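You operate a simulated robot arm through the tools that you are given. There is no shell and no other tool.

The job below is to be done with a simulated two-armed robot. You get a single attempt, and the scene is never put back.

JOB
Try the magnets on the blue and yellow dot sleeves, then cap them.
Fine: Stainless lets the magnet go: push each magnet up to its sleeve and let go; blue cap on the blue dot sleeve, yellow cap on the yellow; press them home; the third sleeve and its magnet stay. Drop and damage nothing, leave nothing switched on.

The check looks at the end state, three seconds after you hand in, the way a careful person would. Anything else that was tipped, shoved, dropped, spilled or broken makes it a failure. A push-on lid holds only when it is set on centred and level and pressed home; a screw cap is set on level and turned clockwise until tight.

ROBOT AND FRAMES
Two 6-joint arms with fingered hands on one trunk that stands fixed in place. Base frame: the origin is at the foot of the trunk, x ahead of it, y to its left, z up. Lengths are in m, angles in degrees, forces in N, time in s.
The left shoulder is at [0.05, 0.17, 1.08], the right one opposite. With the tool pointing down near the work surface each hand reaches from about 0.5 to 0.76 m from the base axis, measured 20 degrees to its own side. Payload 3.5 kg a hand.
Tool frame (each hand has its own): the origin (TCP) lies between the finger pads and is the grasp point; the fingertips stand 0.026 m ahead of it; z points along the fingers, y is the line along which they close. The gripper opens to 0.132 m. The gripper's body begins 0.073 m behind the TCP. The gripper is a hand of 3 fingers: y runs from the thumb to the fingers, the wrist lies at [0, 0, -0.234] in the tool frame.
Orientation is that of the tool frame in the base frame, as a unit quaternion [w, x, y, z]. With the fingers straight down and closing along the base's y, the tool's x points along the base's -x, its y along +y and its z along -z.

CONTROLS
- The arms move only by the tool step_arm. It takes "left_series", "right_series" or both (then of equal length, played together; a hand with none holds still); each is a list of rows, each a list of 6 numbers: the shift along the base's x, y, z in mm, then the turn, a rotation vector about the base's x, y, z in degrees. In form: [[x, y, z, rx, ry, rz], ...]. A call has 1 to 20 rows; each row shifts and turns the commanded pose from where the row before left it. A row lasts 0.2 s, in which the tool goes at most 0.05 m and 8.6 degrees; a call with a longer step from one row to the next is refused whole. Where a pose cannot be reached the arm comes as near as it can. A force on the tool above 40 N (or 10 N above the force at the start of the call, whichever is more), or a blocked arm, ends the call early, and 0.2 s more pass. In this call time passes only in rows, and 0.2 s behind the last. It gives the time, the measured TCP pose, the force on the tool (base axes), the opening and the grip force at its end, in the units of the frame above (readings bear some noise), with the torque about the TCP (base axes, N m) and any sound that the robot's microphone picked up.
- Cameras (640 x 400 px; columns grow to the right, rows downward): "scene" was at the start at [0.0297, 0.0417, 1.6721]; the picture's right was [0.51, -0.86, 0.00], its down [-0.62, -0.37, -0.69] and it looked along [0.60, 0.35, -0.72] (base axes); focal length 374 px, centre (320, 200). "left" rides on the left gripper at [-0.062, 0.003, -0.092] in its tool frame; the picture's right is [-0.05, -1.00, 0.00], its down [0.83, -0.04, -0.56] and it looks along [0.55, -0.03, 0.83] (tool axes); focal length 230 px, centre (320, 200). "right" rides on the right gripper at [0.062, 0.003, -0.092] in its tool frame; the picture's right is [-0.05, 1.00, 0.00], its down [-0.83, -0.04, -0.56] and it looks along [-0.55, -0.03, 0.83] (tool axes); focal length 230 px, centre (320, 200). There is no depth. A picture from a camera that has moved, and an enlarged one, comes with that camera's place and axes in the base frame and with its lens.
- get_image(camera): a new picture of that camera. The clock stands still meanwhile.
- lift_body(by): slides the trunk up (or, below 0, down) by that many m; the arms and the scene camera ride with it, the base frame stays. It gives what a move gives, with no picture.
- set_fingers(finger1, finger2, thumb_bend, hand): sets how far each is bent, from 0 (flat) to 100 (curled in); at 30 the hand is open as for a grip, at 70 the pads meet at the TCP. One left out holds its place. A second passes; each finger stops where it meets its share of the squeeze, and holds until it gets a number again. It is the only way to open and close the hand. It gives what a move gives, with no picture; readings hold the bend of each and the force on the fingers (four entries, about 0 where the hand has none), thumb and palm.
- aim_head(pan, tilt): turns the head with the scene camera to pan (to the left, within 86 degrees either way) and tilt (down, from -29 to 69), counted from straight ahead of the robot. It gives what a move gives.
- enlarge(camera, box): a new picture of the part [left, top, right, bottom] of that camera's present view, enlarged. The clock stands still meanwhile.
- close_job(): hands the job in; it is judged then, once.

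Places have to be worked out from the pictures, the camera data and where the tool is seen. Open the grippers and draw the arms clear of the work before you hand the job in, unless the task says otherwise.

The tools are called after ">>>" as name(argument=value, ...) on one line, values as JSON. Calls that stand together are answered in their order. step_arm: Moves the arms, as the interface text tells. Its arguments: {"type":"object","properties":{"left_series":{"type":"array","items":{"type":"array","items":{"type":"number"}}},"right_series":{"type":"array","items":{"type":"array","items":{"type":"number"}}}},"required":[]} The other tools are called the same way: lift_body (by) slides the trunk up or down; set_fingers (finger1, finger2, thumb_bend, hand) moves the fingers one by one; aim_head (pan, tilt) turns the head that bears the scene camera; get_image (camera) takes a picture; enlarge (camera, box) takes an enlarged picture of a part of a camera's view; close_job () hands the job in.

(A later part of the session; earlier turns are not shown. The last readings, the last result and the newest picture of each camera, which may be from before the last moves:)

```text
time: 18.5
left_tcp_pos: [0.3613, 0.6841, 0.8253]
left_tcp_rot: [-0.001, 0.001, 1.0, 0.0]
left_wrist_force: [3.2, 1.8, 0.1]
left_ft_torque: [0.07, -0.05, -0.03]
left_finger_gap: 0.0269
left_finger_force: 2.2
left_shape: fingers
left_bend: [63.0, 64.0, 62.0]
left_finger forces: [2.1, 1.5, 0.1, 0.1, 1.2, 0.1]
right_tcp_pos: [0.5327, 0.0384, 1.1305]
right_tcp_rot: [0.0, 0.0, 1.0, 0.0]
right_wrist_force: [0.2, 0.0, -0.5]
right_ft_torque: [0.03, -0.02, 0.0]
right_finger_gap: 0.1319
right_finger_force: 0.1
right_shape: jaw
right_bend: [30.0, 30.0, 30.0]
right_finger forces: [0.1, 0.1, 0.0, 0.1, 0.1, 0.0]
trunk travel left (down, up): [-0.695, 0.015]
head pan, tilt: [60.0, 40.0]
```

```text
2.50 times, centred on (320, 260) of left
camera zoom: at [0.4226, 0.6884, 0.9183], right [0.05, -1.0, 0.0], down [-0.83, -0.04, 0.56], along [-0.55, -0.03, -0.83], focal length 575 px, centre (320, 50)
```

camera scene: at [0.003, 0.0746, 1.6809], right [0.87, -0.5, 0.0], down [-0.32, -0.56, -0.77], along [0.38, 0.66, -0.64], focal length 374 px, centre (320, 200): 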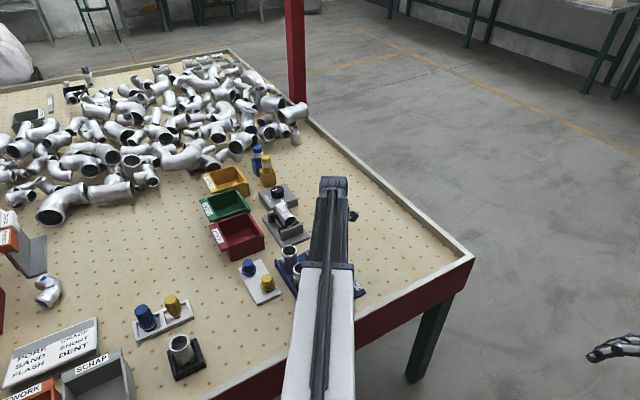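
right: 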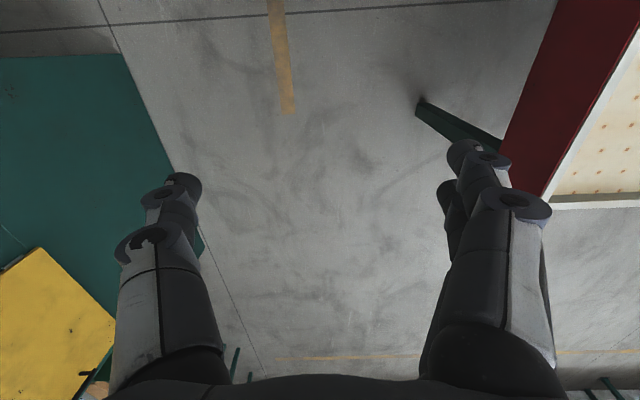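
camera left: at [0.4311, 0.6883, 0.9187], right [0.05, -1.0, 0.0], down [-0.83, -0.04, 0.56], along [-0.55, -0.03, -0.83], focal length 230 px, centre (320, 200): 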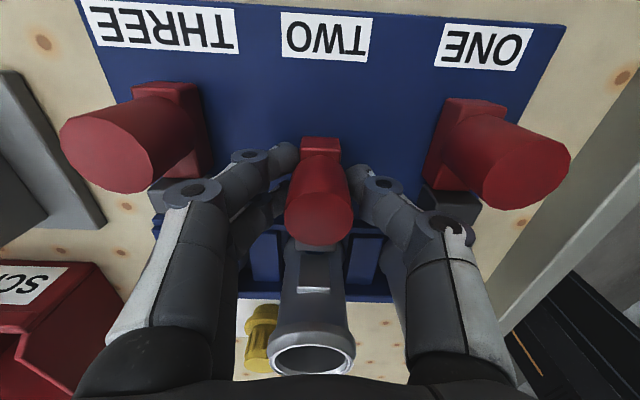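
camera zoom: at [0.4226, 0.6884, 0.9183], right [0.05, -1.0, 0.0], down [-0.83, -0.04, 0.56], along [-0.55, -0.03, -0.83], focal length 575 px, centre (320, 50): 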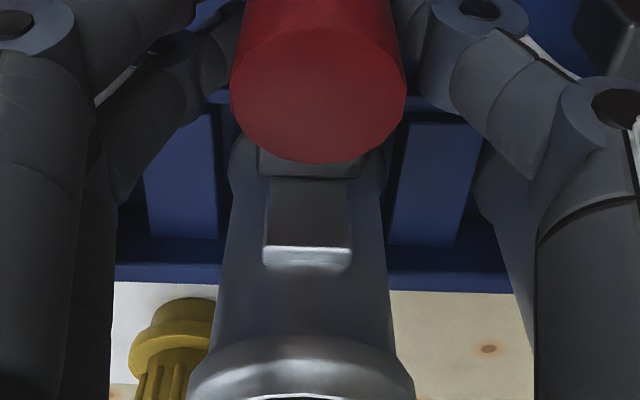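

Force x rises to 3.2 N. One more millimetre at a time to see if it's firm contact.

>>> step_arm(left_series=[[-1, 0, 0, 0, 0, 0]])

>>> step_arm(left_series=[[-1, 0, 0, 0, 0, 0]])

>>> enlarge(camera="left", box=[240, 180, 400, 340])

```text
time: 18.9
left_tcp_pos: [0.3591, 0.6842, 0.8261]
left_tcp_rot: [0.0, 0.0, 1.0, 0.001]
left_wrist_force: [3.0, 0.3, 1.2]
left_ft_torque: [0.06, -0.08, -0.05]
left_finger_gap: 0.0267
left_finger_force: 2.1
left_shape: fingers
left_bend: [63.0, 64.0, 62.0]
left_finger forces: [1.6, 1.3, 0.0, 0.0, 1.1, 0.0]
right_tcp_pos: [0.532, 0.0381, 1.1301]
right_tcp_rot: [0.0, -0.001, 1.0, 0.0]
right_wrist_force: [0.1, 0.1, 0.8]
right_ft_torque: [0.02, 0.02, 0.0]
right_finger_gap: 0.132
right_finger_force: 0.1
right_shape: jaw
right_bend: [30.0, 30.0, 30.0]
right_finger forces: [0.1, 0.1, 0.0, 0.1, 0.0, 0.1]
trunk travel left (down, up): [-0.695, 0.015]
head pan, tilt: [60.0, 40.0]
```

```text
time: 19.3
left_tcp_pos: [0.3578, 0.6854, 0.8263]
left_tcp_rot: [-0.001, 0.0, 1.0, 0.001]
left_wrist_force: [3.9, 2.0, -0.2]
left_ft_torque: [0.06, -0.09, -0.05]
left_finger_gap: 0.0269
left_finger_force: 2.5
left_shape: fingers
left_bend: [63.0, 64.0, 62.0]
left_finger forces: [2.3, 1.2, 0.1, 0.1, 1.0, 0.0]
right_tcp_pos: [0.5326, 0.0366, 1.1308]
right_tcp_rot: [0.0, 0.0, 1.0, 0.0]
right_wrist_force: [0.4, -0.1, 0.5]
right_ft_torque: [0.01, 0.01, 0.01]
right_finger_gap: 0.1319
right_finger_force: 0.1
right_shape: jaw
right_bend: [30.0, 30.0, 30.0]
right_finger forces: [0.1, 0.0, 0.0, 0.0, 0.0, 0.0]
trunk travel left (down, up): [-0.695, 0.015]
head pan, tilt: [60.0, 40.0]
```

```text
2.50 times, centred on (320, 260) of left
camera zoom: at [0.4206, 0.6886, 0.9181], right [0.05, -1.0, 0.0], down [-0.83, -0.04, 0.56], along [-0.55, -0.03, -0.83], focal length 575 px, centre (320, 50)
```

zoom: 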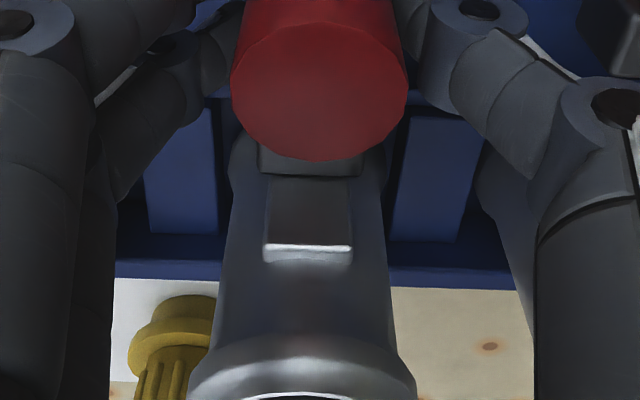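

Force is now 3.9 N with a growing y-torque, and the computed tip front (≈0.315) matches the boss face. I look closely at the contact region.

>>> enlarge(camera="left", box=[290, 225, 360, 295])

>>> get_image(camera="scene")

```text
5.71 times, centred on (325, 260) of left
camera zoom: at [0.4206, 0.6886, 0.9181], right [0.05, -1.0, 0.0], down [-0.83, -0.04, 0.56], along [-0.55, -0.03, -0.83], focal length 1315 px, centre (291, -143)
```

zoom: 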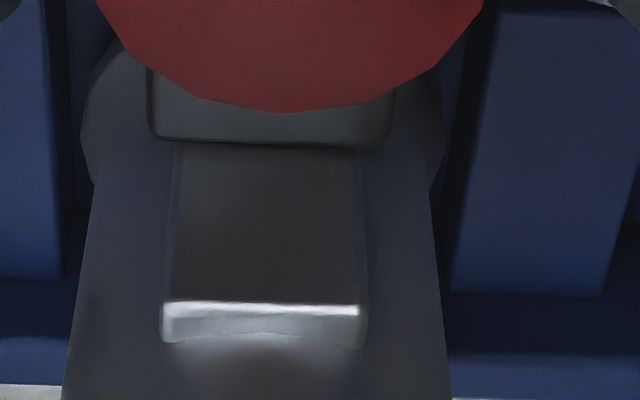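

```text
taken
camera scene: at [0.0035, 0.0748, 1.6809], right [0.87, -0.5, 0.0], down [-0.32, -0.56, -0.77], along [0.38, 0.66, -0.64], focal length 374 px, centre (320, 200)
```

scene: 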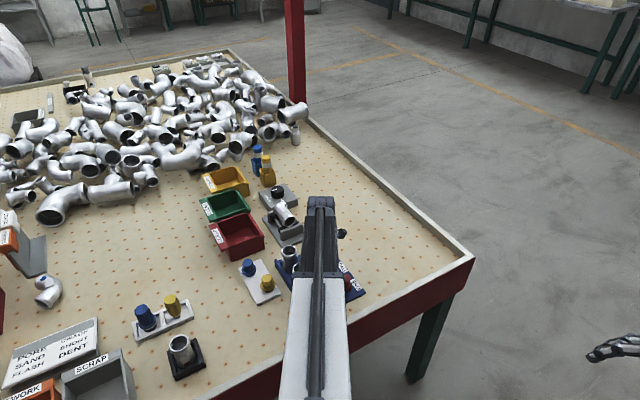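

The tip edge computes to x≈0.316, at the boss face. I push one more small step to confirm a firm touch.

>>> step_arm(left_series=[[-1.5, 0, 0, 0, 0, 0]])

>>> enlarge(camera="left", box=[290, 225, 360, 295])

```text
time: 19.7
left_tcp_pos: [0.3561, 0.6841, 0.8252]
left_tcp_rot: [0.0, 0.0, 1.0, 0.0]
left_wrist_force: [3.2, 1.0, -0.6]
left_ft_torque: [-0.02, -0.06, -0.06]
left_finger_gap: 0.0271
left_finger_force: 2.0
left_shape: fingers
left_bend: [63.0, 64.0, 62.0]
left_finger forces: [2.1, 1.0, 0.0, 0.0, 0.8, 0.0]
right_tcp_pos: [0.5325, 0.0373, 1.1307]
right_tcp_rot: [0.0, 0.001, 1.0, 0.0]
right_wrist_force: [-0.2, 0.2, -0.1]
right_ft_torque: [-0.01, 0.03, 0.0]
right_finger_gap: 0.132
right_finger_force: 0.0
right_shape: jaw
right_bend: [30.0, 30.0, 30.0]
right_finger forces: [0.0, 0.0, 0.1, 0.0, 0.0, 0.0]
trunk travel left (down, up): [-0.695, 0.015]
head pan, tilt: [60.0, 40.0]
```

```text
5.71 times, centred on (325, 260) of left
camera zoom: at [0.4195, 0.6888, 0.9177], right [0.05, -1.0, 0.0], down [-0.83, -0.04, 0.56], along [-0.55, -0.03, -0.83], focal length 1315 px, centre (291, -143)
```

zoom: 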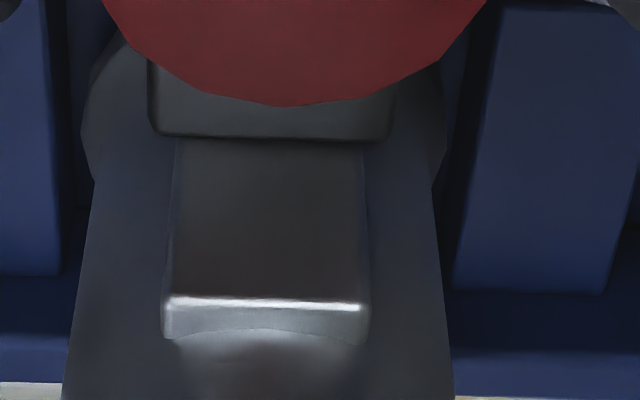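

The hand now slips on the handle while tip and boss stay together, so the magnet is touching the blue sleeve. I let go by opening the fingers.

>>> set_fingers(hand="left", finger1=55, finger2=55, thumb_bend=55)

>>> get_image(camera="left")

```text
time: 20.7
left_tcp_pos: [0.3578, 0.6845, 0.8252]
left_tcp_rot: [0.001, 0.001, 1.0, 0.0]
left_wrist_force: [0.4, 0.0, 0.0]
left_ft_torque: [0.01, 0.01, 0.0]
left_finger_gap: 0.0507
left_finger_force: 0.2
left_shape: fingers
left_bend: [55.0, 55.0, 55.0]
left_finger forces: [0.0, 0.0, 0.0, 0.0, 0.0, 0.1]
right_tcp_pos: [0.5318, 0.0367, 1.1294]
right_tcp_rot: [0.0, 0.001, 1.0, 0.0]
right_wrist_force: [-0.8, 0.4, -0.4]
right_ft_torque: [0.0, 0.02, -0.02]
right_finger_gap: 0.1321
right_finger_force: 0.0
right_shape: jaw
right_bend: [30.0, 30.0, 30.0]
right_finger forces: [0.0, 0.1, 0.0, 0.0, 0.1, 0.0]
trunk travel left (down, up): [-0.695, 0.015]
head pan, tilt: [60.0, 40.0]
```

```text
taken
camera left: at [0.4194, 0.6885, 0.9179], right [0.05, -1.0, 0.0], down [-0.83, -0.04, 0.56], along [-0.55, -0.03, -0.83], focal length 230 px, centre (320, 200)
```

left: 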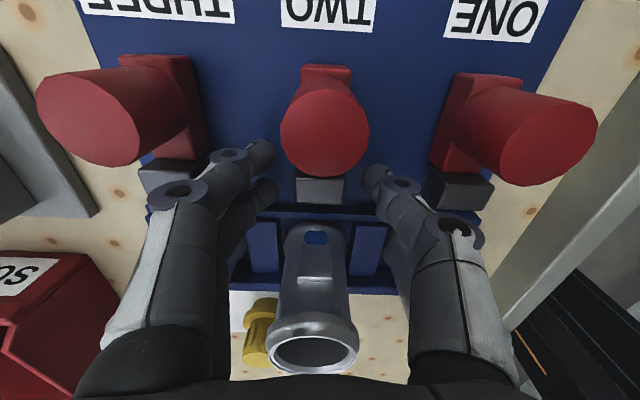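

After letting go, the magnet slid back by itself to its start – the blue sleeve lets it go. I lift the hand and check that sleeve TWO hasn't moved relative to its neighbours.

>>> step_arm(left_series=[[0, 0, 20, 0, 0, 0], [5, 0, 20, 0, 0, 0], [10, 0, 30, 0, 0, 0], [12, 0, 35, 0, 0, 0], [13, 0, 40, 0, 0, 0]])

>>> enlarge(camera="left", box=[210, 55, 430, 260])

```text
time: 21.9
left_tcp_pos: [0.3979, 0.687, 0.9718]
left_tcp_rot: [0.0, 0.0, 1.0, 0.0]
left_wrist_force: [-0.6, -0.4, -0.5]
left_ft_torque: [-0.03, -0.03, 0.01]
left_finger_gap: 0.0504
left_finger_force: 0.0
left_shape: fingers
left_bend: [55.0, 55.0, 55.0]
left_finger forces: [0.0, 0.0, 0.0, 0.0, 0.1, 0.1]
right_tcp_pos: [0.5322, 0.0373, 1.1314]
right_tcp_rot: [0.0, 0.0, 1.0, -0.001]
right_wrist_force: [0.3, 0.8, 0.4]
right_ft_torque: [0.02, 0.03, -0.02]
right_finger_gap: 0.1318
right_finger_force: 0.0
right_shape: jaw
right_bend: [30.0, 30.0, 30.0]
right_finger forces: [0.0, 0.1, 0.0, 0.1, 0.1, 0.1]
trunk travel left (down, up): [-0.695, 0.015]
head pan, tilt: [60.0, 40.0]
```

```text
1.95 times, centred on (320, 158) of left
camera zoom: at [0.4609, 0.6906, 1.064], right [0.05, -1.0, 0.0], down [-0.83, -0.04, 0.56], along [-0.55, -0.03, -0.83], focal length 449 px, centre (320, 283)
```

zoom: 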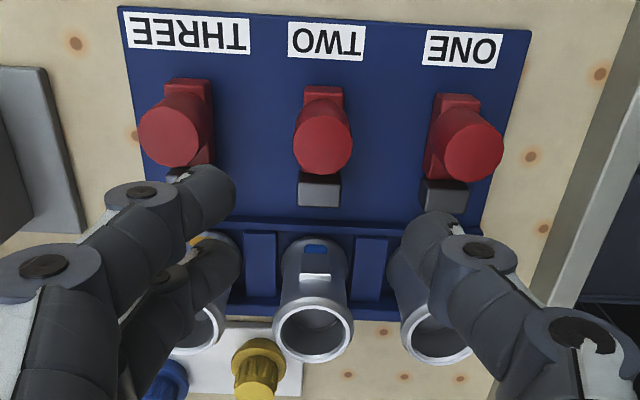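

Sleeve TWO is unmoved and the TWO magnet is back at its start. Next is magnet THREE (yellow dot), handle at about (0.394, 0.761); I move over it and down to z≈0.875.

>>> step_arm(left_series=[[-1, 25, 0, 0, 0, 0], [-1, 25, 0, 0, 0, 0], [-1.5, 25, -10, 0, 0, 0], [0, 0, -25, 0, 0, 0], [0, 0, -30, 0, 0, 0], [0, 0, -30, 0, 0, 0]])

>>> get_image(camera="left")

>>> enlarge(camera="left", box=[240, 100, 400, 260])

```text
time: 23.3
left_tcp_pos: [0.3928, 0.7599, 0.8763]
left_tcp_rot: [0.0, 0.0, 1.0, 0.0]
left_wrist_force: [0.0, -0.3, 0.3]
left_ft_torque: [0.03, 0.01, 0.0]
left_finger_gap: 0.0506
left_finger_force: 0.1
left_shape: fingers
left_bend: [55.0, 55.0, 55.0]
left_finger forces: [0.0, 0.0, 0.0, 0.0, 0.1, 0.1]
right_tcp_pos: [0.5323, 0.037, 1.1298]
right_tcp_rot: [0.001, 0.001, 1.0, 0.0]
right_wrist_force: [0.1, 0.7, -0.2]
right_ft_torque: [-0.01, -0.01, -0.04]
right_finger_gap: 0.1318
right_finger_force: 0.1
right_shape: jaw
right_bend: [30.0, 30.0, 30.0]
right_finger forces: [0.0, 0.0, 0.0, 0.0, 0.1, 0.0]
trunk travel left (down, up): [-0.695, 0.015]
head pan, tilt: [60.0, 40.0]
```

```text
taken
camera left: at [0.4549, 0.7636, 0.9676], right [0.05, -1.0, 0.0], down [-0.83, -0.04, 0.56], along [-0.55, -0.03, -0.83], focal length 230 px, centre (320, 200)
```

left: 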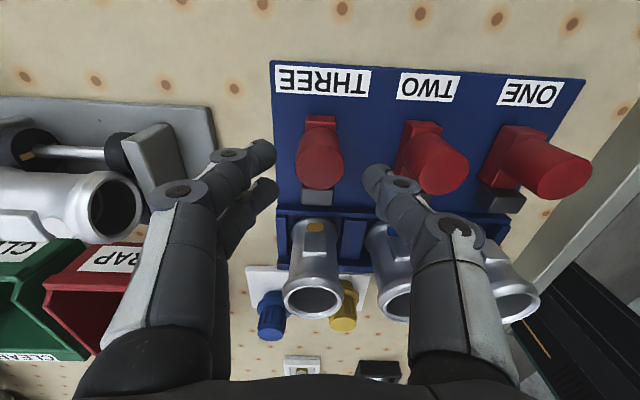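

```text
2.50 times, centred on (320, 180) of left
camera zoom: at [0.4549, 0.7636, 0.9676], right [0.05, -1.0, 0.0], down [-0.83, -0.04, 0.56], along [-0.55, -0.03, -0.83], focal length 575 px, centre (320, 250)
```

zoom: 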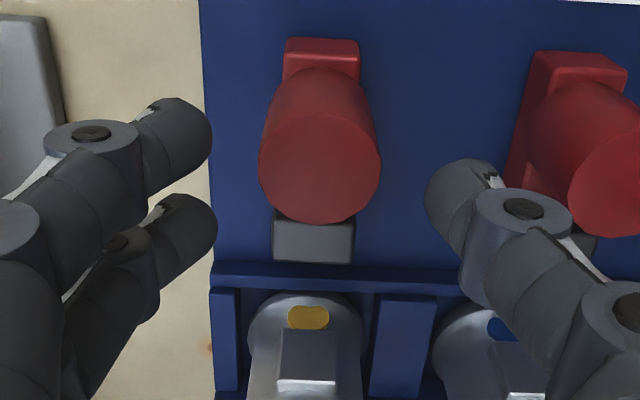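

Handle THREE is centred in the hand to within 1 mm (≈0.394, 0.760). I descend to TCP z≈0.826.

>>> step_arm(left_series=[[1, 0, -13, 0, 0, 0], [0, 0, -13, 0, 0, 0], [0, 0, -12, 0, 0, 0], [0, 0, -12, 0, 0, 0]])

>>> enlarge(camera="left", box=[200, 80, 440, 280])

```text
time: 24.3
left_tcp_pos: [0.3936, 0.7578, 0.8255]
left_tcp_rot: [0.001, 0.0, 1.0, 0.001]
left_wrist_force: [-1.0, -0.1, -0.6]
left_ft_torque: [0.02, -0.02, 0.01]
left_finger_gap: 0.0506
left_finger_force: 0.0
left_shape: fingers
left_bend: [55.0, 55.0, 55.0]
left_finger forces: [0.1, 0.0, 0.0, 0.1, 0.0, 0.0]
left hand out of reach, approached as far as the arm can: row 4
right_tcp_pos: [0.5323, 0.0369, 1.1301]
right_tcp_rot: [0.0, -0.001, 1.0, 0.0]
right_wrist_force: [-0.4, -0.5, 0.2]
right_ft_torque: [-0.02, -0.01, 0.03]
right_finger_gap: 0.1319
right_finger_force: 0.1
right_shape: jaw
right_bend: [30.0, 30.0, 30.0]
right_finger forces: [0.0, 0.0, 0.0, 0.0, 0.1, 0.1]
trunk travel left (down, up): [-0.695, 0.015]
head pan, tilt: [60.0, 40.0]
```

```text
2.00 times, centred on (320, 180) of left
camera zoom: at [0.455, 0.7611, 0.9183], right [0.05, -1.0, 0.0], down [-0.83, -0.04, 0.55], along [-0.55, -0.03, -0.83], focal length 460 px, centre (320, 240)
```

zoom: 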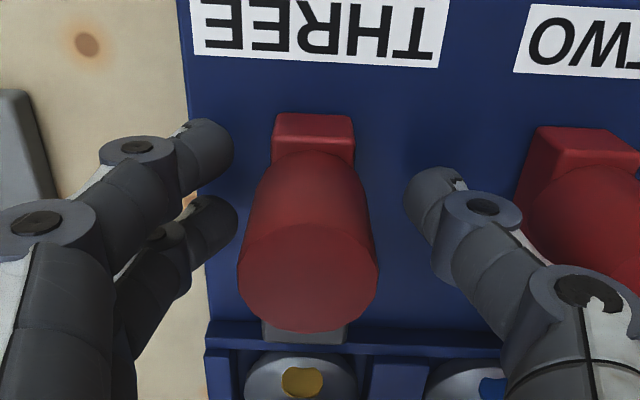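

The arm just reached its limit (y is ~2.5 mm short). I raise 5 mm and shift 1.5 mm in -x, which brings it back in reach, and check the centring.

>>> step_arm(left_series=[[-1.5, 0, 5, 0, 0, 0]])

>>> enlarge(camera="left", box=[200, 80, 440, 280])

```text
time: 24.7
left_tcp_pos: [0.3919, 0.757, 0.8305]
left_tcp_rot: [0.0, 0.0, 1.0, 0.0]
left_wrist_force: [-1.2, 0.4, -0.1]
left_ft_torque: [-0.01, 0.01, 0.03]
left_finger_gap: 0.0505
left_finger_force: 0.0
left_shape: fingers
left_bend: [55.0, 55.0, 55.0]
left_finger forces: [0.0, 0.0, 0.0, 0.0, 0.1, 0.1]
right_tcp_pos: [0.5304, 0.0378, 1.1306]
right_tcp_rot: [0.001, -0.001, 1.0, 0.0]
right_wrist_force: [-0.7, 0.5, -1.0]
right_ft_torque: [0.0, 0.04, -0.01]
right_finger_gap: 0.1319
right_finger_force: 0.1
right_shape: jaw
right_bend: [30.0, 30.0, 30.0]
right_finger forces: [0.0, 0.0, 0.0, 0.1, 0.0, 0.0]
trunk travel left (down, up): [-0.695, 0.015]
head pan, tilt: [60.0, 40.0]
```

```text
2.00 times, centred on (320, 180) of left
camera zoom: at [0.4533, 0.7608, 0.9232], right [0.05, -1.0, 0.0], down [-0.83, -0.04, 0.56], along [-0.55, -0.03, -0.83], focal length 460 px, centre (320, 240)
```

zoom: 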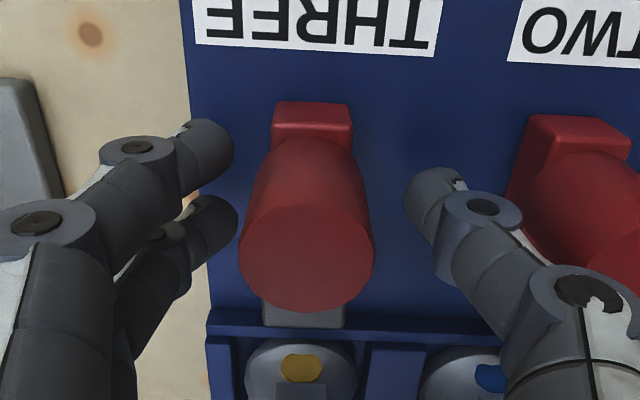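

No reach warning now, but the hand stays ~2.5 mm short in y. I try to shift +2.5 mm in y here.

>>> step_arm(left_series=[[0, 2.5, 0, 0, 0, 0]])

>>> enlarge(camera="left", box=[200, 80, 440, 280])

```text
time: 25.1
left_tcp_pos: [0.3904, 0.7595, 0.8305]
left_tcp_rot: [0.001, 0.0, 1.0, 0.001]
left_wrist_force: [0.0, -0.2, -0.3]
left_ft_torque: [0.01, -0.01, -0.03]
left_finger_gap: 0.0509
left_finger_force: 0.0
left_shape: fingers
left_bend: [55.0, 55.0, 55.0]
left_finger forces: [0.1, 0.1, 0.0, 0.0, 0.0, 0.0]
right_tcp_pos: [0.5321, 0.0363, 1.1301]
right_tcp_rot: [0.0, 0.0, 1.0, -0.001]
right_wrist_force: [0.2, -0.6, 0.7]
right_ft_torque: [0.0, -0.01, 0.01]
right_finger_gap: 0.1321
right_finger_force: 0.0
right_shape: jaw
right_bend: [30.0, 30.0, 30.0]
right_finger forces: [0.0, 0.0, 0.0, 0.0, 0.0, 0.0]
trunk travel left (down, up): [-0.695, 0.015]
head pan, tilt: [60.0, 40.0]
```

```text
2.00 times, centred on (320, 180) of left
camera zoom: at [0.4525, 0.7635, 0.9235], right [0.05, -1.0, 0.0], down [-0.83, -0.04, 0.56], along [-0.55, -0.03, -0.83], focal length 460 px, centre (320, 240)
```

zoom: 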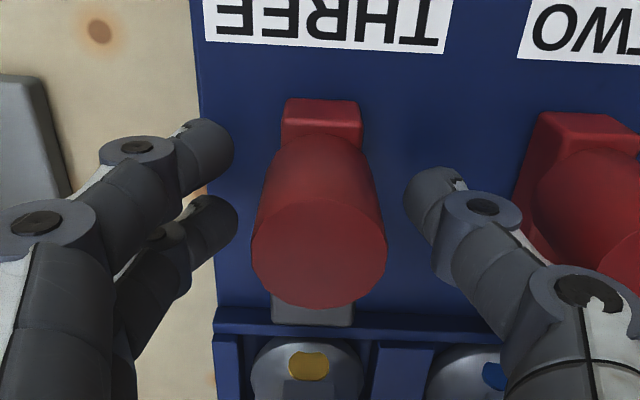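

Centred now. I close all digits onto the handle.

>>> set_fingers(hand="left", finger1=66, finger2=66, thumb_bend=66)

>>> enlarge(camera="left", box=[200, 80, 440, 280])

```text
time: 26.1
left_tcp_pos: [0.3903, 0.7595, 0.8302]
left_tcp_rot: [0.0, 0.001, 1.0, 0.0]
left_wrist_force: [0.3, -0.1, -0.7]
left_ft_torque: [0.0, -0.03, -0.03]
left_finger_gap: 0.0276
left_finger_force: 4.3
left_shape: fingers
left_bend: [62.0, 64.0, 64.0]
left_finger forces: [2.5, 1.5, 0.1, 0.1, 4.2, 0.0]
right_tcp_pos: [0.5313, 0.0367, 1.1311]
right_tcp_rot: [0.001, 0.0, 1.0, 0.0]
right_wrist_force: [0.9, 0.7, -0.1]
right_ft_torque: [-0.01, -0.04, 0.01]
right_finger_gap: 0.1321
right_finger_force: 0.0
right_shape: jaw
right_bend: [30.0, 30.0, 30.0]
right_finger forces: [0.0, 0.1, 0.0, 0.0, 0.0, 0.1]
trunk travel left (down, up): [-0.695, 0.015]
head pan, tilt: [60.0, 40.0]
```

```text
2.00 times, centred on (320, 180) of left
camera zoom: at [0.4525, 0.7635, 0.9234], right [0.05, -1.0, 0.0], down [-0.83, -0.04, 0.56], along [-0.55, -0.03, -0.83], focal length 460 px, centre (320, 240)
```

zoom: 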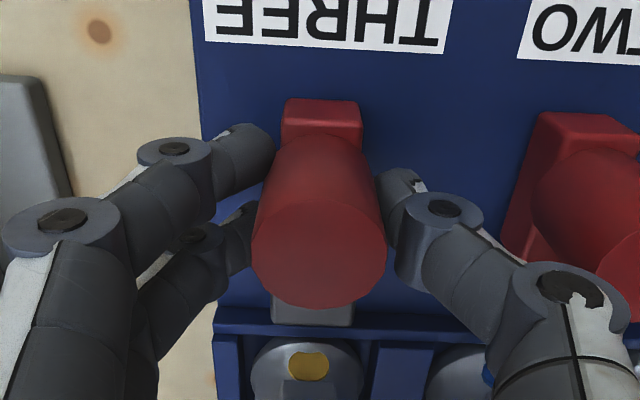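

Firm grip (thumb 4.2 N). I slide magnet THREE toward the yellow sleeve, first 27 mm.

>>> step_arm(left_series=[[-4, 0, 0, 0, 0, 0], [-5, 0, 0, 0, 0, 0], [-5, 0, 0, 0, 0, 0], [-5, 0, 0, 0, 0, 0], [-4, 0, 0, 0, 0, 0], [-4, 0, 0, 0, 0, 0]])

>>> enlarge(camera="left", box=[240, 180, 400, 340])

```text
time: 27.5
left_tcp_pos: [0.3637, 0.7604, 0.8318]
left_tcp_rot: [0.001, -0.001, 1.0, 0.0]
left_wrist_force: [1.1, 0.4, -2.9]
left_ft_torque: [-0.02, -0.04, -0.03]
left_finger_gap: 0.0279
left_finger_force: 3.9
left_shape: fingers
left_bend: [62.0, 64.0, 64.0]
left_finger forces: [2.8, 1.3, 0.0, 0.0, 4.0, 0.0]
right_tcp_pos: [0.5308, 0.0365, 1.1306]
right_tcp_rot: [0.0, 0.0, 1.0, 0.0]
right_wrist_force: [-0.1, -0.4, 0.0]
right_ft_torque: [0.01, -0.01, -0.02]
right_finger_gap: 0.1316
right_finger_force: 0.1
right_shape: jaw
right_bend: [30.0, 30.0, 30.0]
right_finger forces: [0.0, 0.0, 0.0, 0.0, 0.1, 0.1]
trunk travel left (down, up): [-0.695, 0.015]
head pan, tilt: [60.0, 40.0]
```

```text
2.50 times, centred on (320, 260) of left
camera zoom: at [0.4259, 0.7636, 0.9238], right [0.05, -1.0, 0.0], down [-0.83, -0.04, 0.56], along [-0.55, -0.03, -0.83], focal length 575 px, centre (320, 50)
```

zoom: 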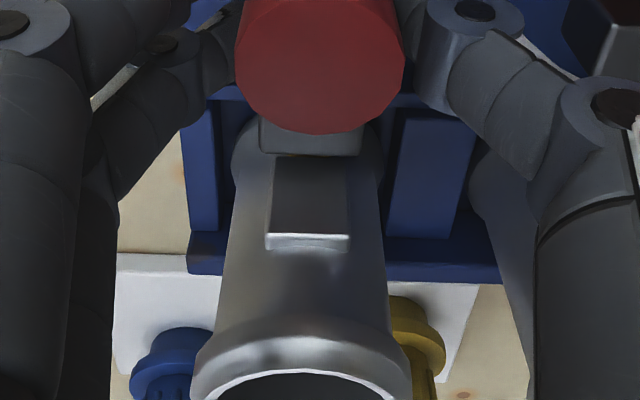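

Sliding fine, force x only 1.1 N. I continue 4 mm, then single steps.

>>> step_arm(left_series=[[-1.5, 0, 0, 0, 0, 0], [-1.5, 0, 0, 0, 0, 0], [-1, 0, 0, 0, 0, 0]])

>>> enlarge(camera="left", box=[240, 180, 400, 340])

>>> step_arm(left_series=[[-1, 0, 0, 0, 0, 0], [-1, 0, 0, 0, 0, 0]])

>>> enlarge(camera="left", box=[240, 180, 400, 340])

```text
time: 28.3
left_tcp_pos: [0.3591, 0.76, 0.8322]
left_tcp_rot: [0.0, -0.002, 1.0, -0.001]
left_wrist_force: [1.2, 1.8, -3.6]
left_ft_torque: [0.04, 0.0, -0.04]
left_finger_gap: 0.0275
left_finger_force: 4.1
left_shape: fingers
left_bend: [62.0, 64.0, 64.0]
left_finger forces: [3.3, 1.8, 0.1, 0.0, 3.3, 0.0]
right_tcp_pos: [0.5328, 0.0372, 1.13]
right_tcp_rot: [0.0, 0.0, 1.0, 0.0]
right_wrist_force: [-0.3, 0.3, -1.2]
right_ft_torque: [-0.04, -0.02, -0.03]
right_finger_gap: 0.1321
right_finger_force: 0.1
right_shape: jaw
right_bend: [30.0, 30.0, 30.0]
right_finger forces: [0.0, 0.1, 0.0, 0.0, 0.0, 0.0]
trunk travel left (down, up): [-0.695, 0.015]
head pan, tilt: [60.0, 40.0]
```

```text
2.50 times, centred on (320, 260) of left
camera zoom: at [0.4226, 0.7633, 0.9239], right [0.05, -1.0, 0.0], down [-0.83, -0.04, 0.56], along [-0.55, -0.03, -0.83], focal length 575 px, centre (320, 50)
```

zoom: 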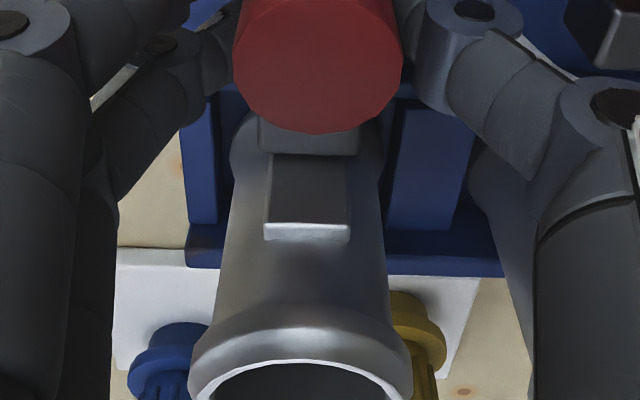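

```text
time: 28.9
left_tcp_pos: [0.3583, 0.7601, 0.8324]
left_tcp_rot: [0.0, 0.0, 1.0, 0.0]
left_wrist_force: [1.9, -1.4, -2.0]
left_ft_torque: [-0.03, -0.02, 0.01]
left_finger_gap: 0.0276
left_finger_force: 3.7
left_shape: fingers
left_bend: [63.0, 64.0, 64.0]
left_finger forces: [2.3, 1.1, 0.0, 0.1, 4.8, 0.0]
right_tcp_pos: [0.5325, 0.0373, 1.1317]
right_tcp_rot: [0.0, -0.001, 1.0, 0.001]
right_wrist_force: [0.3, 0.5, 0.6]
right_ft_torque: [0.02, -0.03, -0.03]
right_finger_gap: 0.132
right_finger_force: 0.1
right_shape: jaw
right_bend: [30.0, 30.0, 30.0]
right_finger forces: [0.0, 0.0, 0.1, 0.0, 0.0, 0.0]
trunk travel left (down, up): [-0.695, 0.015]
head pan, tilt: [60.0, 40.0]
```

```text
2.50 times, centred on (320, 260) of left
camera zoom: at [0.421, 0.7639, 0.9237], right [0.05, -1.0, 0.0], down [-0.83, -0.04, 0.56], along [-0.55, -0.03, -0.83], focal length 575 px, centre (320, 50)
```

zoom: 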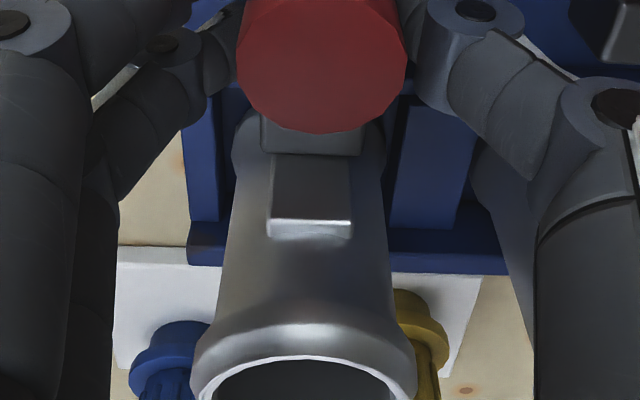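

The tip still moves with the hand (row 155 constant) while the boss comes closer. A few more 1 mm steps.

>>> step_arm(left_series=[[-1, 0, 0, 0, 0, 0]])

>>> step_arm(left_series=[[-1, 0, 0, 0, 0, 0]])

>>> enlarge(camera="left", box=[240, 180, 400, 340])

>>> step_arm(left_series=[[-1, 0, 0, 0, 0, 0]])

>>> enlarge(camera="left", box=[240, 180, 400, 340])

```text
time: 29.3
left_tcp_pos: [0.3583, 0.76, 0.8315]
left_tcp_rot: [0.0, 0.001, 1.0, -0.001]
left_wrist_force: [2.9, -1.5, -0.9]
left_ft_torque: [-0.02, -0.08, -0.02]
left_finger_gap: 0.0277
left_finger_force: 4.3
left_shape: fingers
left_bend: [63.0, 64.0, 64.0]
left_finger forces: [2.6, 1.3, 0.0, 0.1, 4.8, 0.1]
right_tcp_pos: [0.532, 0.0369, 1.1301]
right_tcp_rot: [0.0, 0.0, 1.0, 0.0]
right_wrist_force: [0.8, -0.3, 0.5]
right_ft_torque: [-0.05, -0.03, 0.0]
right_finger_gap: 0.1318
right_finger_force: 0.0
right_shape: jaw
right_bend: [30.0, 30.0, 30.0]
right_finger forces: [0.0, 0.0, 0.0, 0.0, 0.0, 0.1]
trunk travel left (down, up): [-0.695, 0.015]
head pan, tilt: [60.0, 40.0]
```

```text
time: 29.7
left_tcp_pos: [0.3554, 0.7598, 0.8322]
left_tcp_rot: [-0.001, 0.0, 1.0, 0.0]
left_wrist_force: [3.3, 0.7, -1.0]
left_ft_torque: [-0.02, -0.07, 0.02]
left_finger_gap: 0.0276
left_finger_force: 4.3
left_shape: fingers
left_bend: [63.0, 64.0, 64.0]
left_finger forces: [3.1, 1.5, 0.0, 0.0, 4.0, 0.0]
right_tcp_pos: [0.5314, 0.0368, 1.131]
right_tcp_rot: [0.0, 0.0, 1.0, 0.0]
right_wrist_force: [0.3, -0.2, -0.4]
right_ft_torque: [0.03, 0.01, 0.01]
right_finger_gap: 0.1319
right_finger_force: 0.1
right_shape: jaw
right_bend: [30.0, 30.0, 30.0]
right_finger forces: [0.1, 0.0, 0.0, 0.1, 0.1, 0.1]
trunk travel left (down, up): [-0.695, 0.015]
head pan, tilt: [60.0, 40.0]
```

```text
2.50 times, centred on (320, 260) of left
camera zoom: at [0.4187, 0.7637, 0.9236], right [0.05, -1.0, 0.0], down [-0.83, -0.04, 0.56], along [-0.55, -0.03, -0.83], focal length 575 px, centre (320, 50)
```

zoom: 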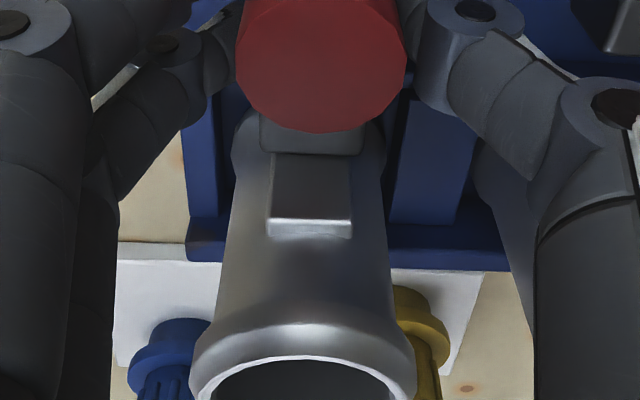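

```text
time: 30.1
left_tcp_pos: [0.3548, 0.7599, 0.831]
left_tcp_rot: [0.0, 0.0, 1.0, 0.0]
left_wrist_force: [5.0, 0.7, -3.0]
left_ft_torque: [0.01, -0.09, -0.03]
left_finger_gap: 0.0275
left_finger_force: 3.8
left_shape: fingers
left_bend: [62.0, 64.0, 64.0]
left_finger forces: [3.5, 1.2, 0.1, 0.0, 3.3, 0.0]
right_tcp_pos: [0.5311, 0.0374, 1.1314]
right_tcp_rot: [-0.001, 0.0, 1.0, 0.0]
right_wrist_force: [-0.8, 0.8, -0.4]
right_ft_torque: [0.02, -0.03, 0.0]
right_finger_gap: 0.1321
right_finger_force: 0.0
right_shape: jaw
right_bend: [30.0, 30.0, 30.0]
right_finger forces: [0.0, 0.0, 0.1, 0.0, 0.0, 0.1]
trunk travel left (down, up): [-0.695, 0.015]
head pan, tilt: [60.0, 40.0]
```

```text
2.50 times, centred on (320, 260) of left
camera zoom: at [0.418, 0.7638, 0.9242], right [0.05, -1.0, 0.0], down [-0.83, -0.04, 0.56], along [-0.55, -0.03, -0.83], focal length 575 px, centre (320, 50)
```

zoom: 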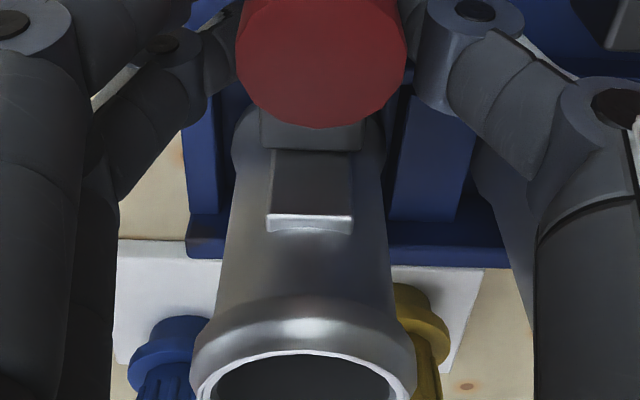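

Now the handle slips in the grip and force is 5 N: the magnet is pressed on the yellow sleeve. I let go.

>>> set_fingers(hand="left", finger1=55, finger2=55, thumb_bend=55)

>>> get_image(camera="left")

>>> enlarge(camera="left", box=[240, 180, 400, 340])

```text
time: 31.1
left_tcp_pos: [0.3555, 0.7602, 0.8307]
left_tcp_rot: [0.0, -0.001, 1.0, 0.0]
left_wrist_force: [0.1, -1.2, 0.0]
left_ft_torque: [0.02, 0.02, 0.0]
left_finger_gap: 0.0505
left_finger_force: 0.1
left_shape: fingers
left_bend: [55.0, 55.0, 55.0]
left_finger forces: [0.0, 0.0, 0.0, 0.1, 0.0, 0.1]
right_tcp_pos: [0.5306, 0.0368, 1.1298]
right_tcp_rot: [0.0, 0.0, 1.0, 0.0]
right_wrist_force: [-0.6, 0.0, -0.4]
right_ft_torque: [-0.01, -0.03, 0.01]
right_finger_gap: 0.1317
right_finger_force: 0.0
right_shape: jaw
right_bend: [30.0, 30.0, 30.0]
right_finger forces: [0.0, 0.0, 0.1, 0.0, 0.0, 0.0]
trunk travel left (down, up): [-0.695, 0.015]
head pan, tilt: [60.0, 40.0]
```

```text
taken
camera left: at [0.4174, 0.7637, 0.9246], right [0.05, -1.0, 0.0], down [-0.83, -0.04, 0.56], along [-0.55, -0.03, -0.83], focal length 230 px, centre (320, 200)
```

left: 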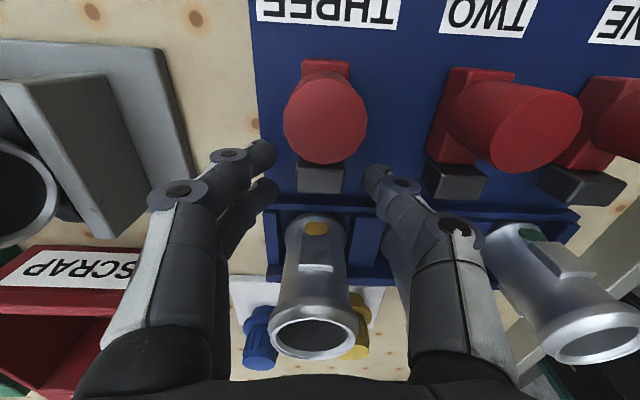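

```text
2.50 times, centred on (320, 260) of left
camera zoom: at [0.4174, 0.7637, 0.9246], right [0.05, -1.0, 0.0], down [-0.83, -0.04, 0.56], along [-0.55, -0.03, -0.83], focal length 575 px, centre (320, 50)
```

zoom: 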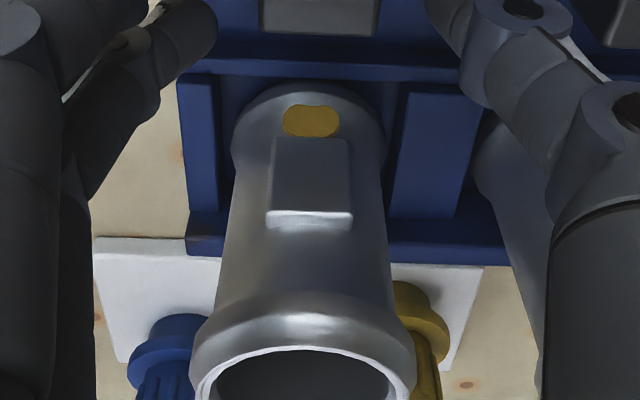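

Magnet THREE also sprang back: the yellow sleeve lets go too. Now I lift clear and go over to the caps (yellow ≈(0.205, 0.726), blue ≈(0.177, 0.808), knob tops ≈0.83).

>>> step_arm(left_series=[[0, 0, 25, 0, 0, 0], [0, 0, 35, 0, 0, 0], [0, 0, 40, 0, 0, 0], [0, 0, 40, 0, 0, 0], [-35, -2, 0, 0, 0, 0], [-35, -2, 0, 0, 0, 0], [-35, -2, 0, 0, 0, 0], [-35, -4, 0, 0, 0, 0]])

>>> get_image(camera="left")

>>> get_image(camera="scene")

```text
time: 32.9
left_tcp_pos: [0.2148, 0.7496, 0.9697]
left_tcp_rot: [0.0, 0.0, 1.0, 0.001]
left_wrist_force: [-0.7, -0.3, 0.9]
left_ft_torque: [-0.02, -0.03, 0.0]
left_finger_gap: 0.0506
left_finger_force: 0.1
left_shape: fingers
left_bend: [55.0, 55.0, 55.0]
left_finger forces: [0.0, 0.0, 0.0, 0.0, 0.0, 0.0]
right_tcp_pos: [0.5319, 0.037, 1.1302]
right_tcp_rot: [0.0, 0.001, 1.0, 0.0]
right_wrist_force: [-0.1, -0.2, -0.4]
right_ft_torque: [-0.05, 0.03, -0.02]
right_finger_gap: 0.1319
right_finger_force: 0.1
right_shape: jaw
right_bend: [30.0, 30.0, 30.0]
right_finger forces: [0.0, 0.0, 0.1, 0.0, 0.0, 0.0]
trunk travel left (down, up): [-0.695, 0.015]
head pan, tilt: [60.0, 40.0]
```

```text
taken
camera left: at [0.2758, 0.7528, 1.0622], right [0.05, -1.0, 0.0], down [-0.83, -0.04, 0.56], along [-0.55, -0.03, -0.83], focal length 230 px, centre (320, 200)
```

left: 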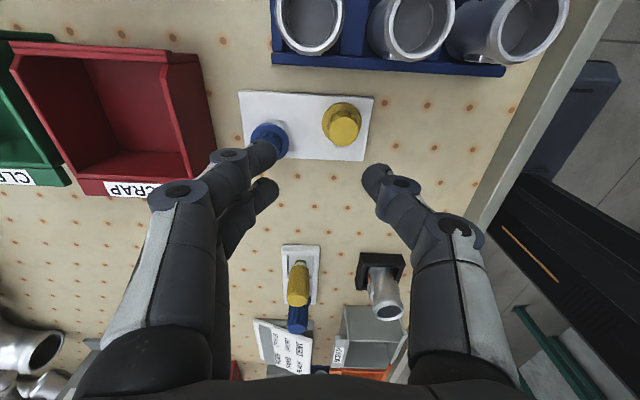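

```text
taken
camera scene: at [0.0026, 0.0744, 1.6809], right [0.87, -0.5, 0.0], down [-0.32, -0.56, -0.77], along [0.38, 0.66, -0.64], focal length 374 px, centre (320, 200)
```

scene: 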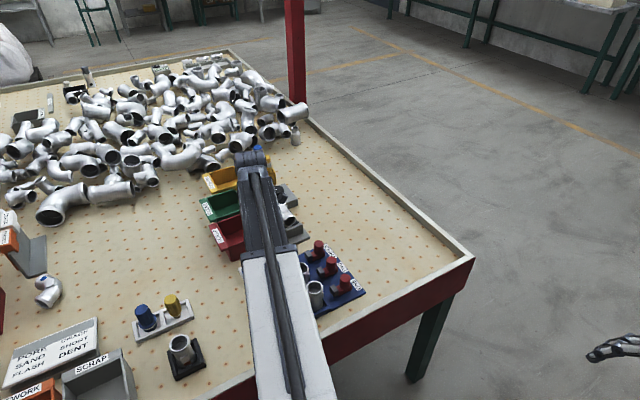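

Both caps are in view. I enlarge to fix their centres and check the sleeves at the top.

>>> enlarge(camera="left", box=[230, 80, 390, 170])

>>> enlarge(camera="left", box=[260, 0, 580, 100])

```text
4.00 times, centred on (310, 125) of left
camera zoom: at [0.2758, 0.7528, 1.0622], right [0.05, -1.0, 0.0], down [-0.83, -0.04, 0.56], along [-0.55, -0.03, -0.83], focal length 920 px, centre (360, 500)
```

zoom: 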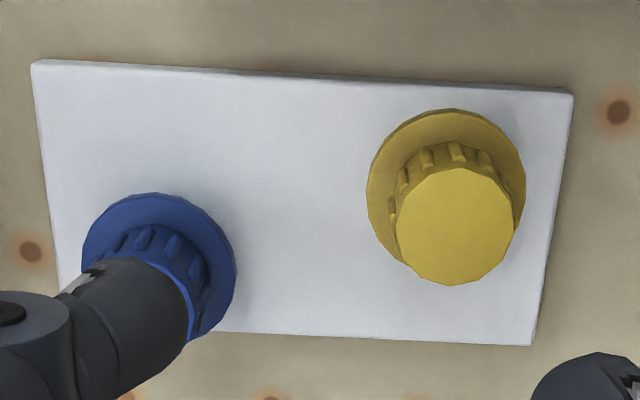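

```text
2.00 times, centred on (420, 50) of left
camera zoom: at [0.2758, 0.7528, 1.0622], right [0.05, -1.0, 0.0], down [-0.83, -0.04, 0.56], along [-0.55, -0.03, -0.83], focal length 460 px, centre (120, 500)
```

zoom: 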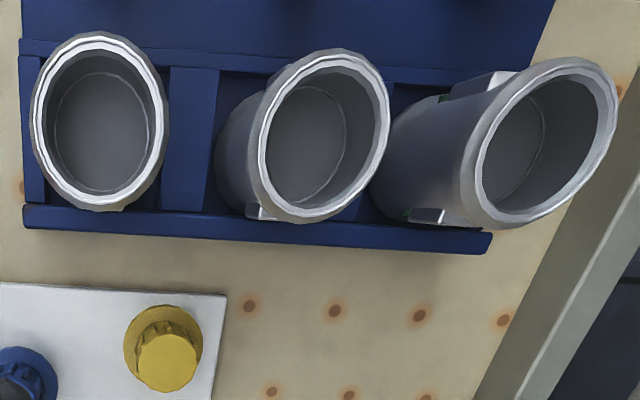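

Yellow cap axis ≈(0.206, 0.725), flange ≈45 mm wide at z≈0.80, knob ≈29.5 mm with top ≈0.833. I move over it and come down to z≈0.872 for a close look.

>>> step_arm(left_series=[[-4, -12, -20, 0, 0, 0], [-4, -12.5, -20, 0, 0, 0], [0, 0, -20, 0, 0, 0], [0, 0, -20, 0, 0, 0], [0, 0, -18, 0, 0, 0]])

>>> get_image(camera="left")

>>> enlarge(camera="left", box=[240, 100, 400, 260])

```text
time: 34.1
left_tcp_pos: [0.2072, 0.7251, 0.8737]
left_tcp_rot: [0.0, 0.0, 1.0, 0.0]
left_wrist_force: [-0.2, -0.4, 0.1]
left_ft_torque: [0.01, 0.02, -0.01]
left_finger_gap: 0.0504
left_finger_force: 0.0
left_shape: fingers
left_bend: [55.0, 55.0, 55.0]
left_finger forces: [0.0, 0.0, 0.0, 0.0, 0.1, 0.1]
right_tcp_pos: [0.5317, 0.0365, 1.1301]
right_tcp_rot: [0.0, 0.0, 1.0, 0.0]
right_wrist_force: [0.2, 0.5, -0.4]
right_ft_torque: [-0.02, -0.03, -0.01]
right_finger_gap: 0.132
right_finger_force: 0.1
right_shape: jaw
right_bend: [30.0, 30.0, 30.0]
right_finger forces: [0.1, 0.0, 0.0, 0.0, 0.2, 0.1]
trunk travel left (down, up): [-0.695, 0.015]
head pan, tilt: [60.0, 40.0]
```

```text
taken
camera left: at [0.2694, 0.7301, 0.9654], right [0.05, -1.0, 0.0], down [-0.83, -0.04, 0.56], along [-0.55, -0.03, -0.83], focal length 230 px, centre (320, 200)
```

left: 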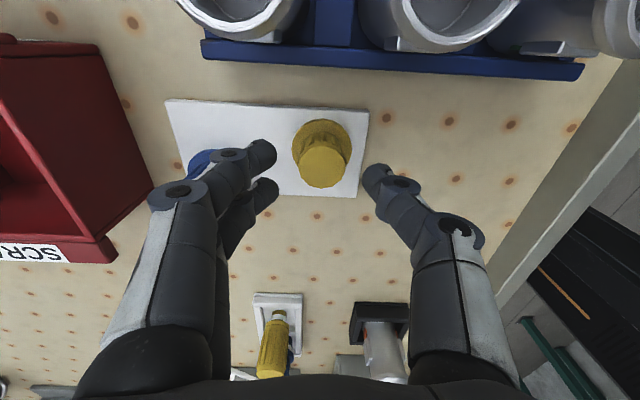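

```text
2.50 times, centred on (320, 180) of left
camera zoom: at [0.2694, 0.7301, 0.9654], right [0.05, -1.0, 0.0], down [-0.83, -0.04, 0.56], along [-0.55, -0.03, -0.83], focal length 575 px, centre (320, 250)
```

zoom: 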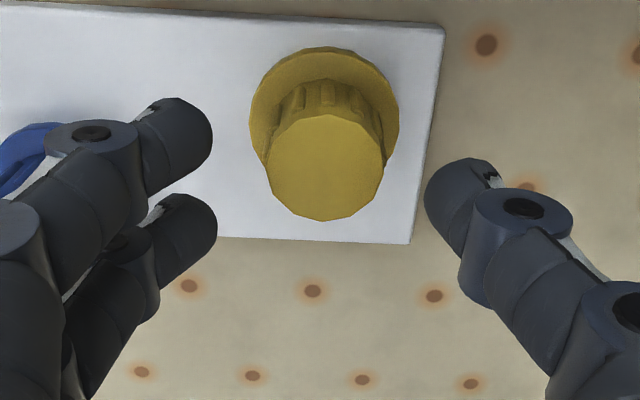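

Knob centre is ~1 mm/-x and ~1.6 mm/-y from the TCP. I correct and descend to TCP z≈0.837, leaving fingertips just above the flange (~0.80).

>>> step_arm(left_series=[[-1, -1.6, -12, 0, 0, 0], [0, 0, -12, 0, 0, 0], [0, 0, -12, 0, 0, 0]])

>>> get_image(camera="left")

>>> enlarge(camera="left", box=[240, 110, 400, 270])

```text
time: 34.9
left_tcp_pos: [0.2057, 0.7246, 0.8384]
left_tcp_rot: [0.0, 0.0, 1.0, 0.0]
left_wrist_force: [-0.5, 0.4, 0.5]
left_ft_torque: [0.02, 0.02, 0.01]
left_finger_gap: 0.0501
left_finger_force: 0.0
left_shape: fingers
left_bend: [55.0, 55.0, 55.0]
left_finger forces: [0.0, 0.0, 0.1, 0.1, 0.1, 0.1]
right_tcp_pos: [0.5311, 0.037, 1.1313]
right_tcp_rot: [-0.001, -0.001, 1.0, 0.0]
right_wrist_force: [-0.1, -0.2, 0.5]
right_ft_torque: [0.01, 0.01, -0.04]
right_finger_gap: 0.1322
right_finger_force: 0.0
right_shape: jaw
right_bend: [30.0, 30.0, 30.0]
right_finger forces: [0.0, 0.1, 0.0, 0.0, 0.0, 0.0]
trunk travel left (down, up): [-0.695, 0.015]
head pan, tilt: [60.0, 40.0]
```

```text
taken
camera left: at [0.2679, 0.7287, 0.9305], right [0.05, -1.0, 0.0], down [-0.83, -0.04, 0.56], along [-0.55, -0.03, -0.83], focal length 230 px, centre (320, 200)
```

left: 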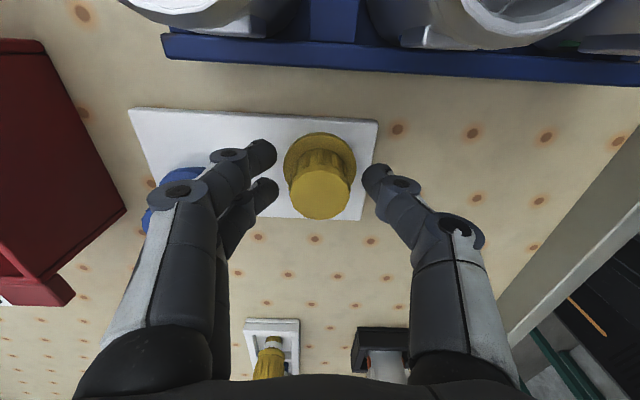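

```text
2.50 times, centred on (320, 190) of left
camera zoom: at [0.2679, 0.7287, 0.9305], right [0.05, -1.0, 0.0], down [-0.83, -0.04, 0.56], along [-0.55, -0.03, -0.83], focal length 575 px, centre (320, 225)
```

zoom: 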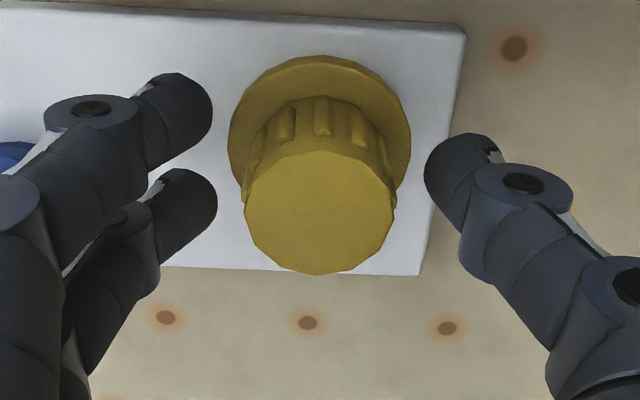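

Everything is centred. I close the fingers onto the yellow knob.

>>> set_fingers(hand="left", finger1=66, finger2=66, thumb_bend=66)

>>> enlarge(camera="left", box=[240, 110, 400, 270])

```text
time: 35.9
left_tcp_pos: [0.2053, 0.7248, 0.8373]
left_tcp_rot: [-0.001, -0.001, 1.0, 0.0]
left_wrist_force: [-0.2, 0.6, -0.1]
left_ft_torque: [0.0, -0.03, -0.01]
left_finger_gap: 0.0287
left_finger_force: 4.9
left_shape: fingers
left_bend: [62.0, 62.0, 64.0]
left_finger forces: [2.7, 2.7, 0.0, 0.0, 5.6, 0.1]
right_tcp_pos: [0.5314, 0.0379, 1.1305]
right_tcp_rot: [0.0, 0.0, 1.0, 0.0]
right_wrist_force: [-0.2, 0.1, -0.1]
right_ft_torque: [-0.02, -0.03, 0.01]
right_finger_gap: 0.1319
right_finger_force: 0.0
right_shape: jaw
right_bend: [30.0, 30.0, 30.0]
right_finger forces: [0.1, 0.1, 0.0, 0.0, 0.0, 0.0]
trunk travel left (down, up): [-0.695, 0.015]
head pan, tilt: [60.0, 40.0]
```

```text
2.50 times, centred on (320, 190) of left
camera zoom: at [0.268, 0.7286, 0.9308], right [0.05, -1.0, 0.0], down [-0.83, -0.04, 0.56], along [-0.55, -0.03, -0.83], focal length 575 px, centre (320, 225)
```

zoom: 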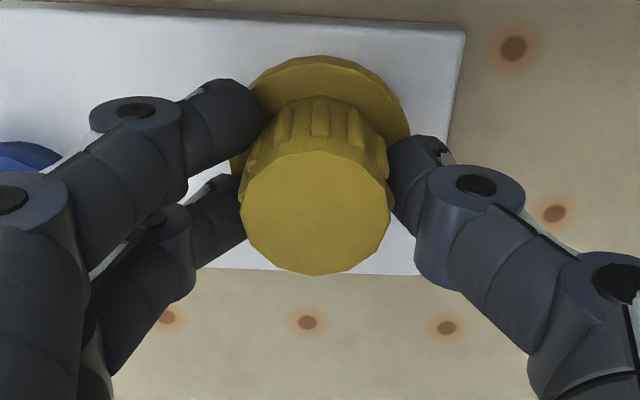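

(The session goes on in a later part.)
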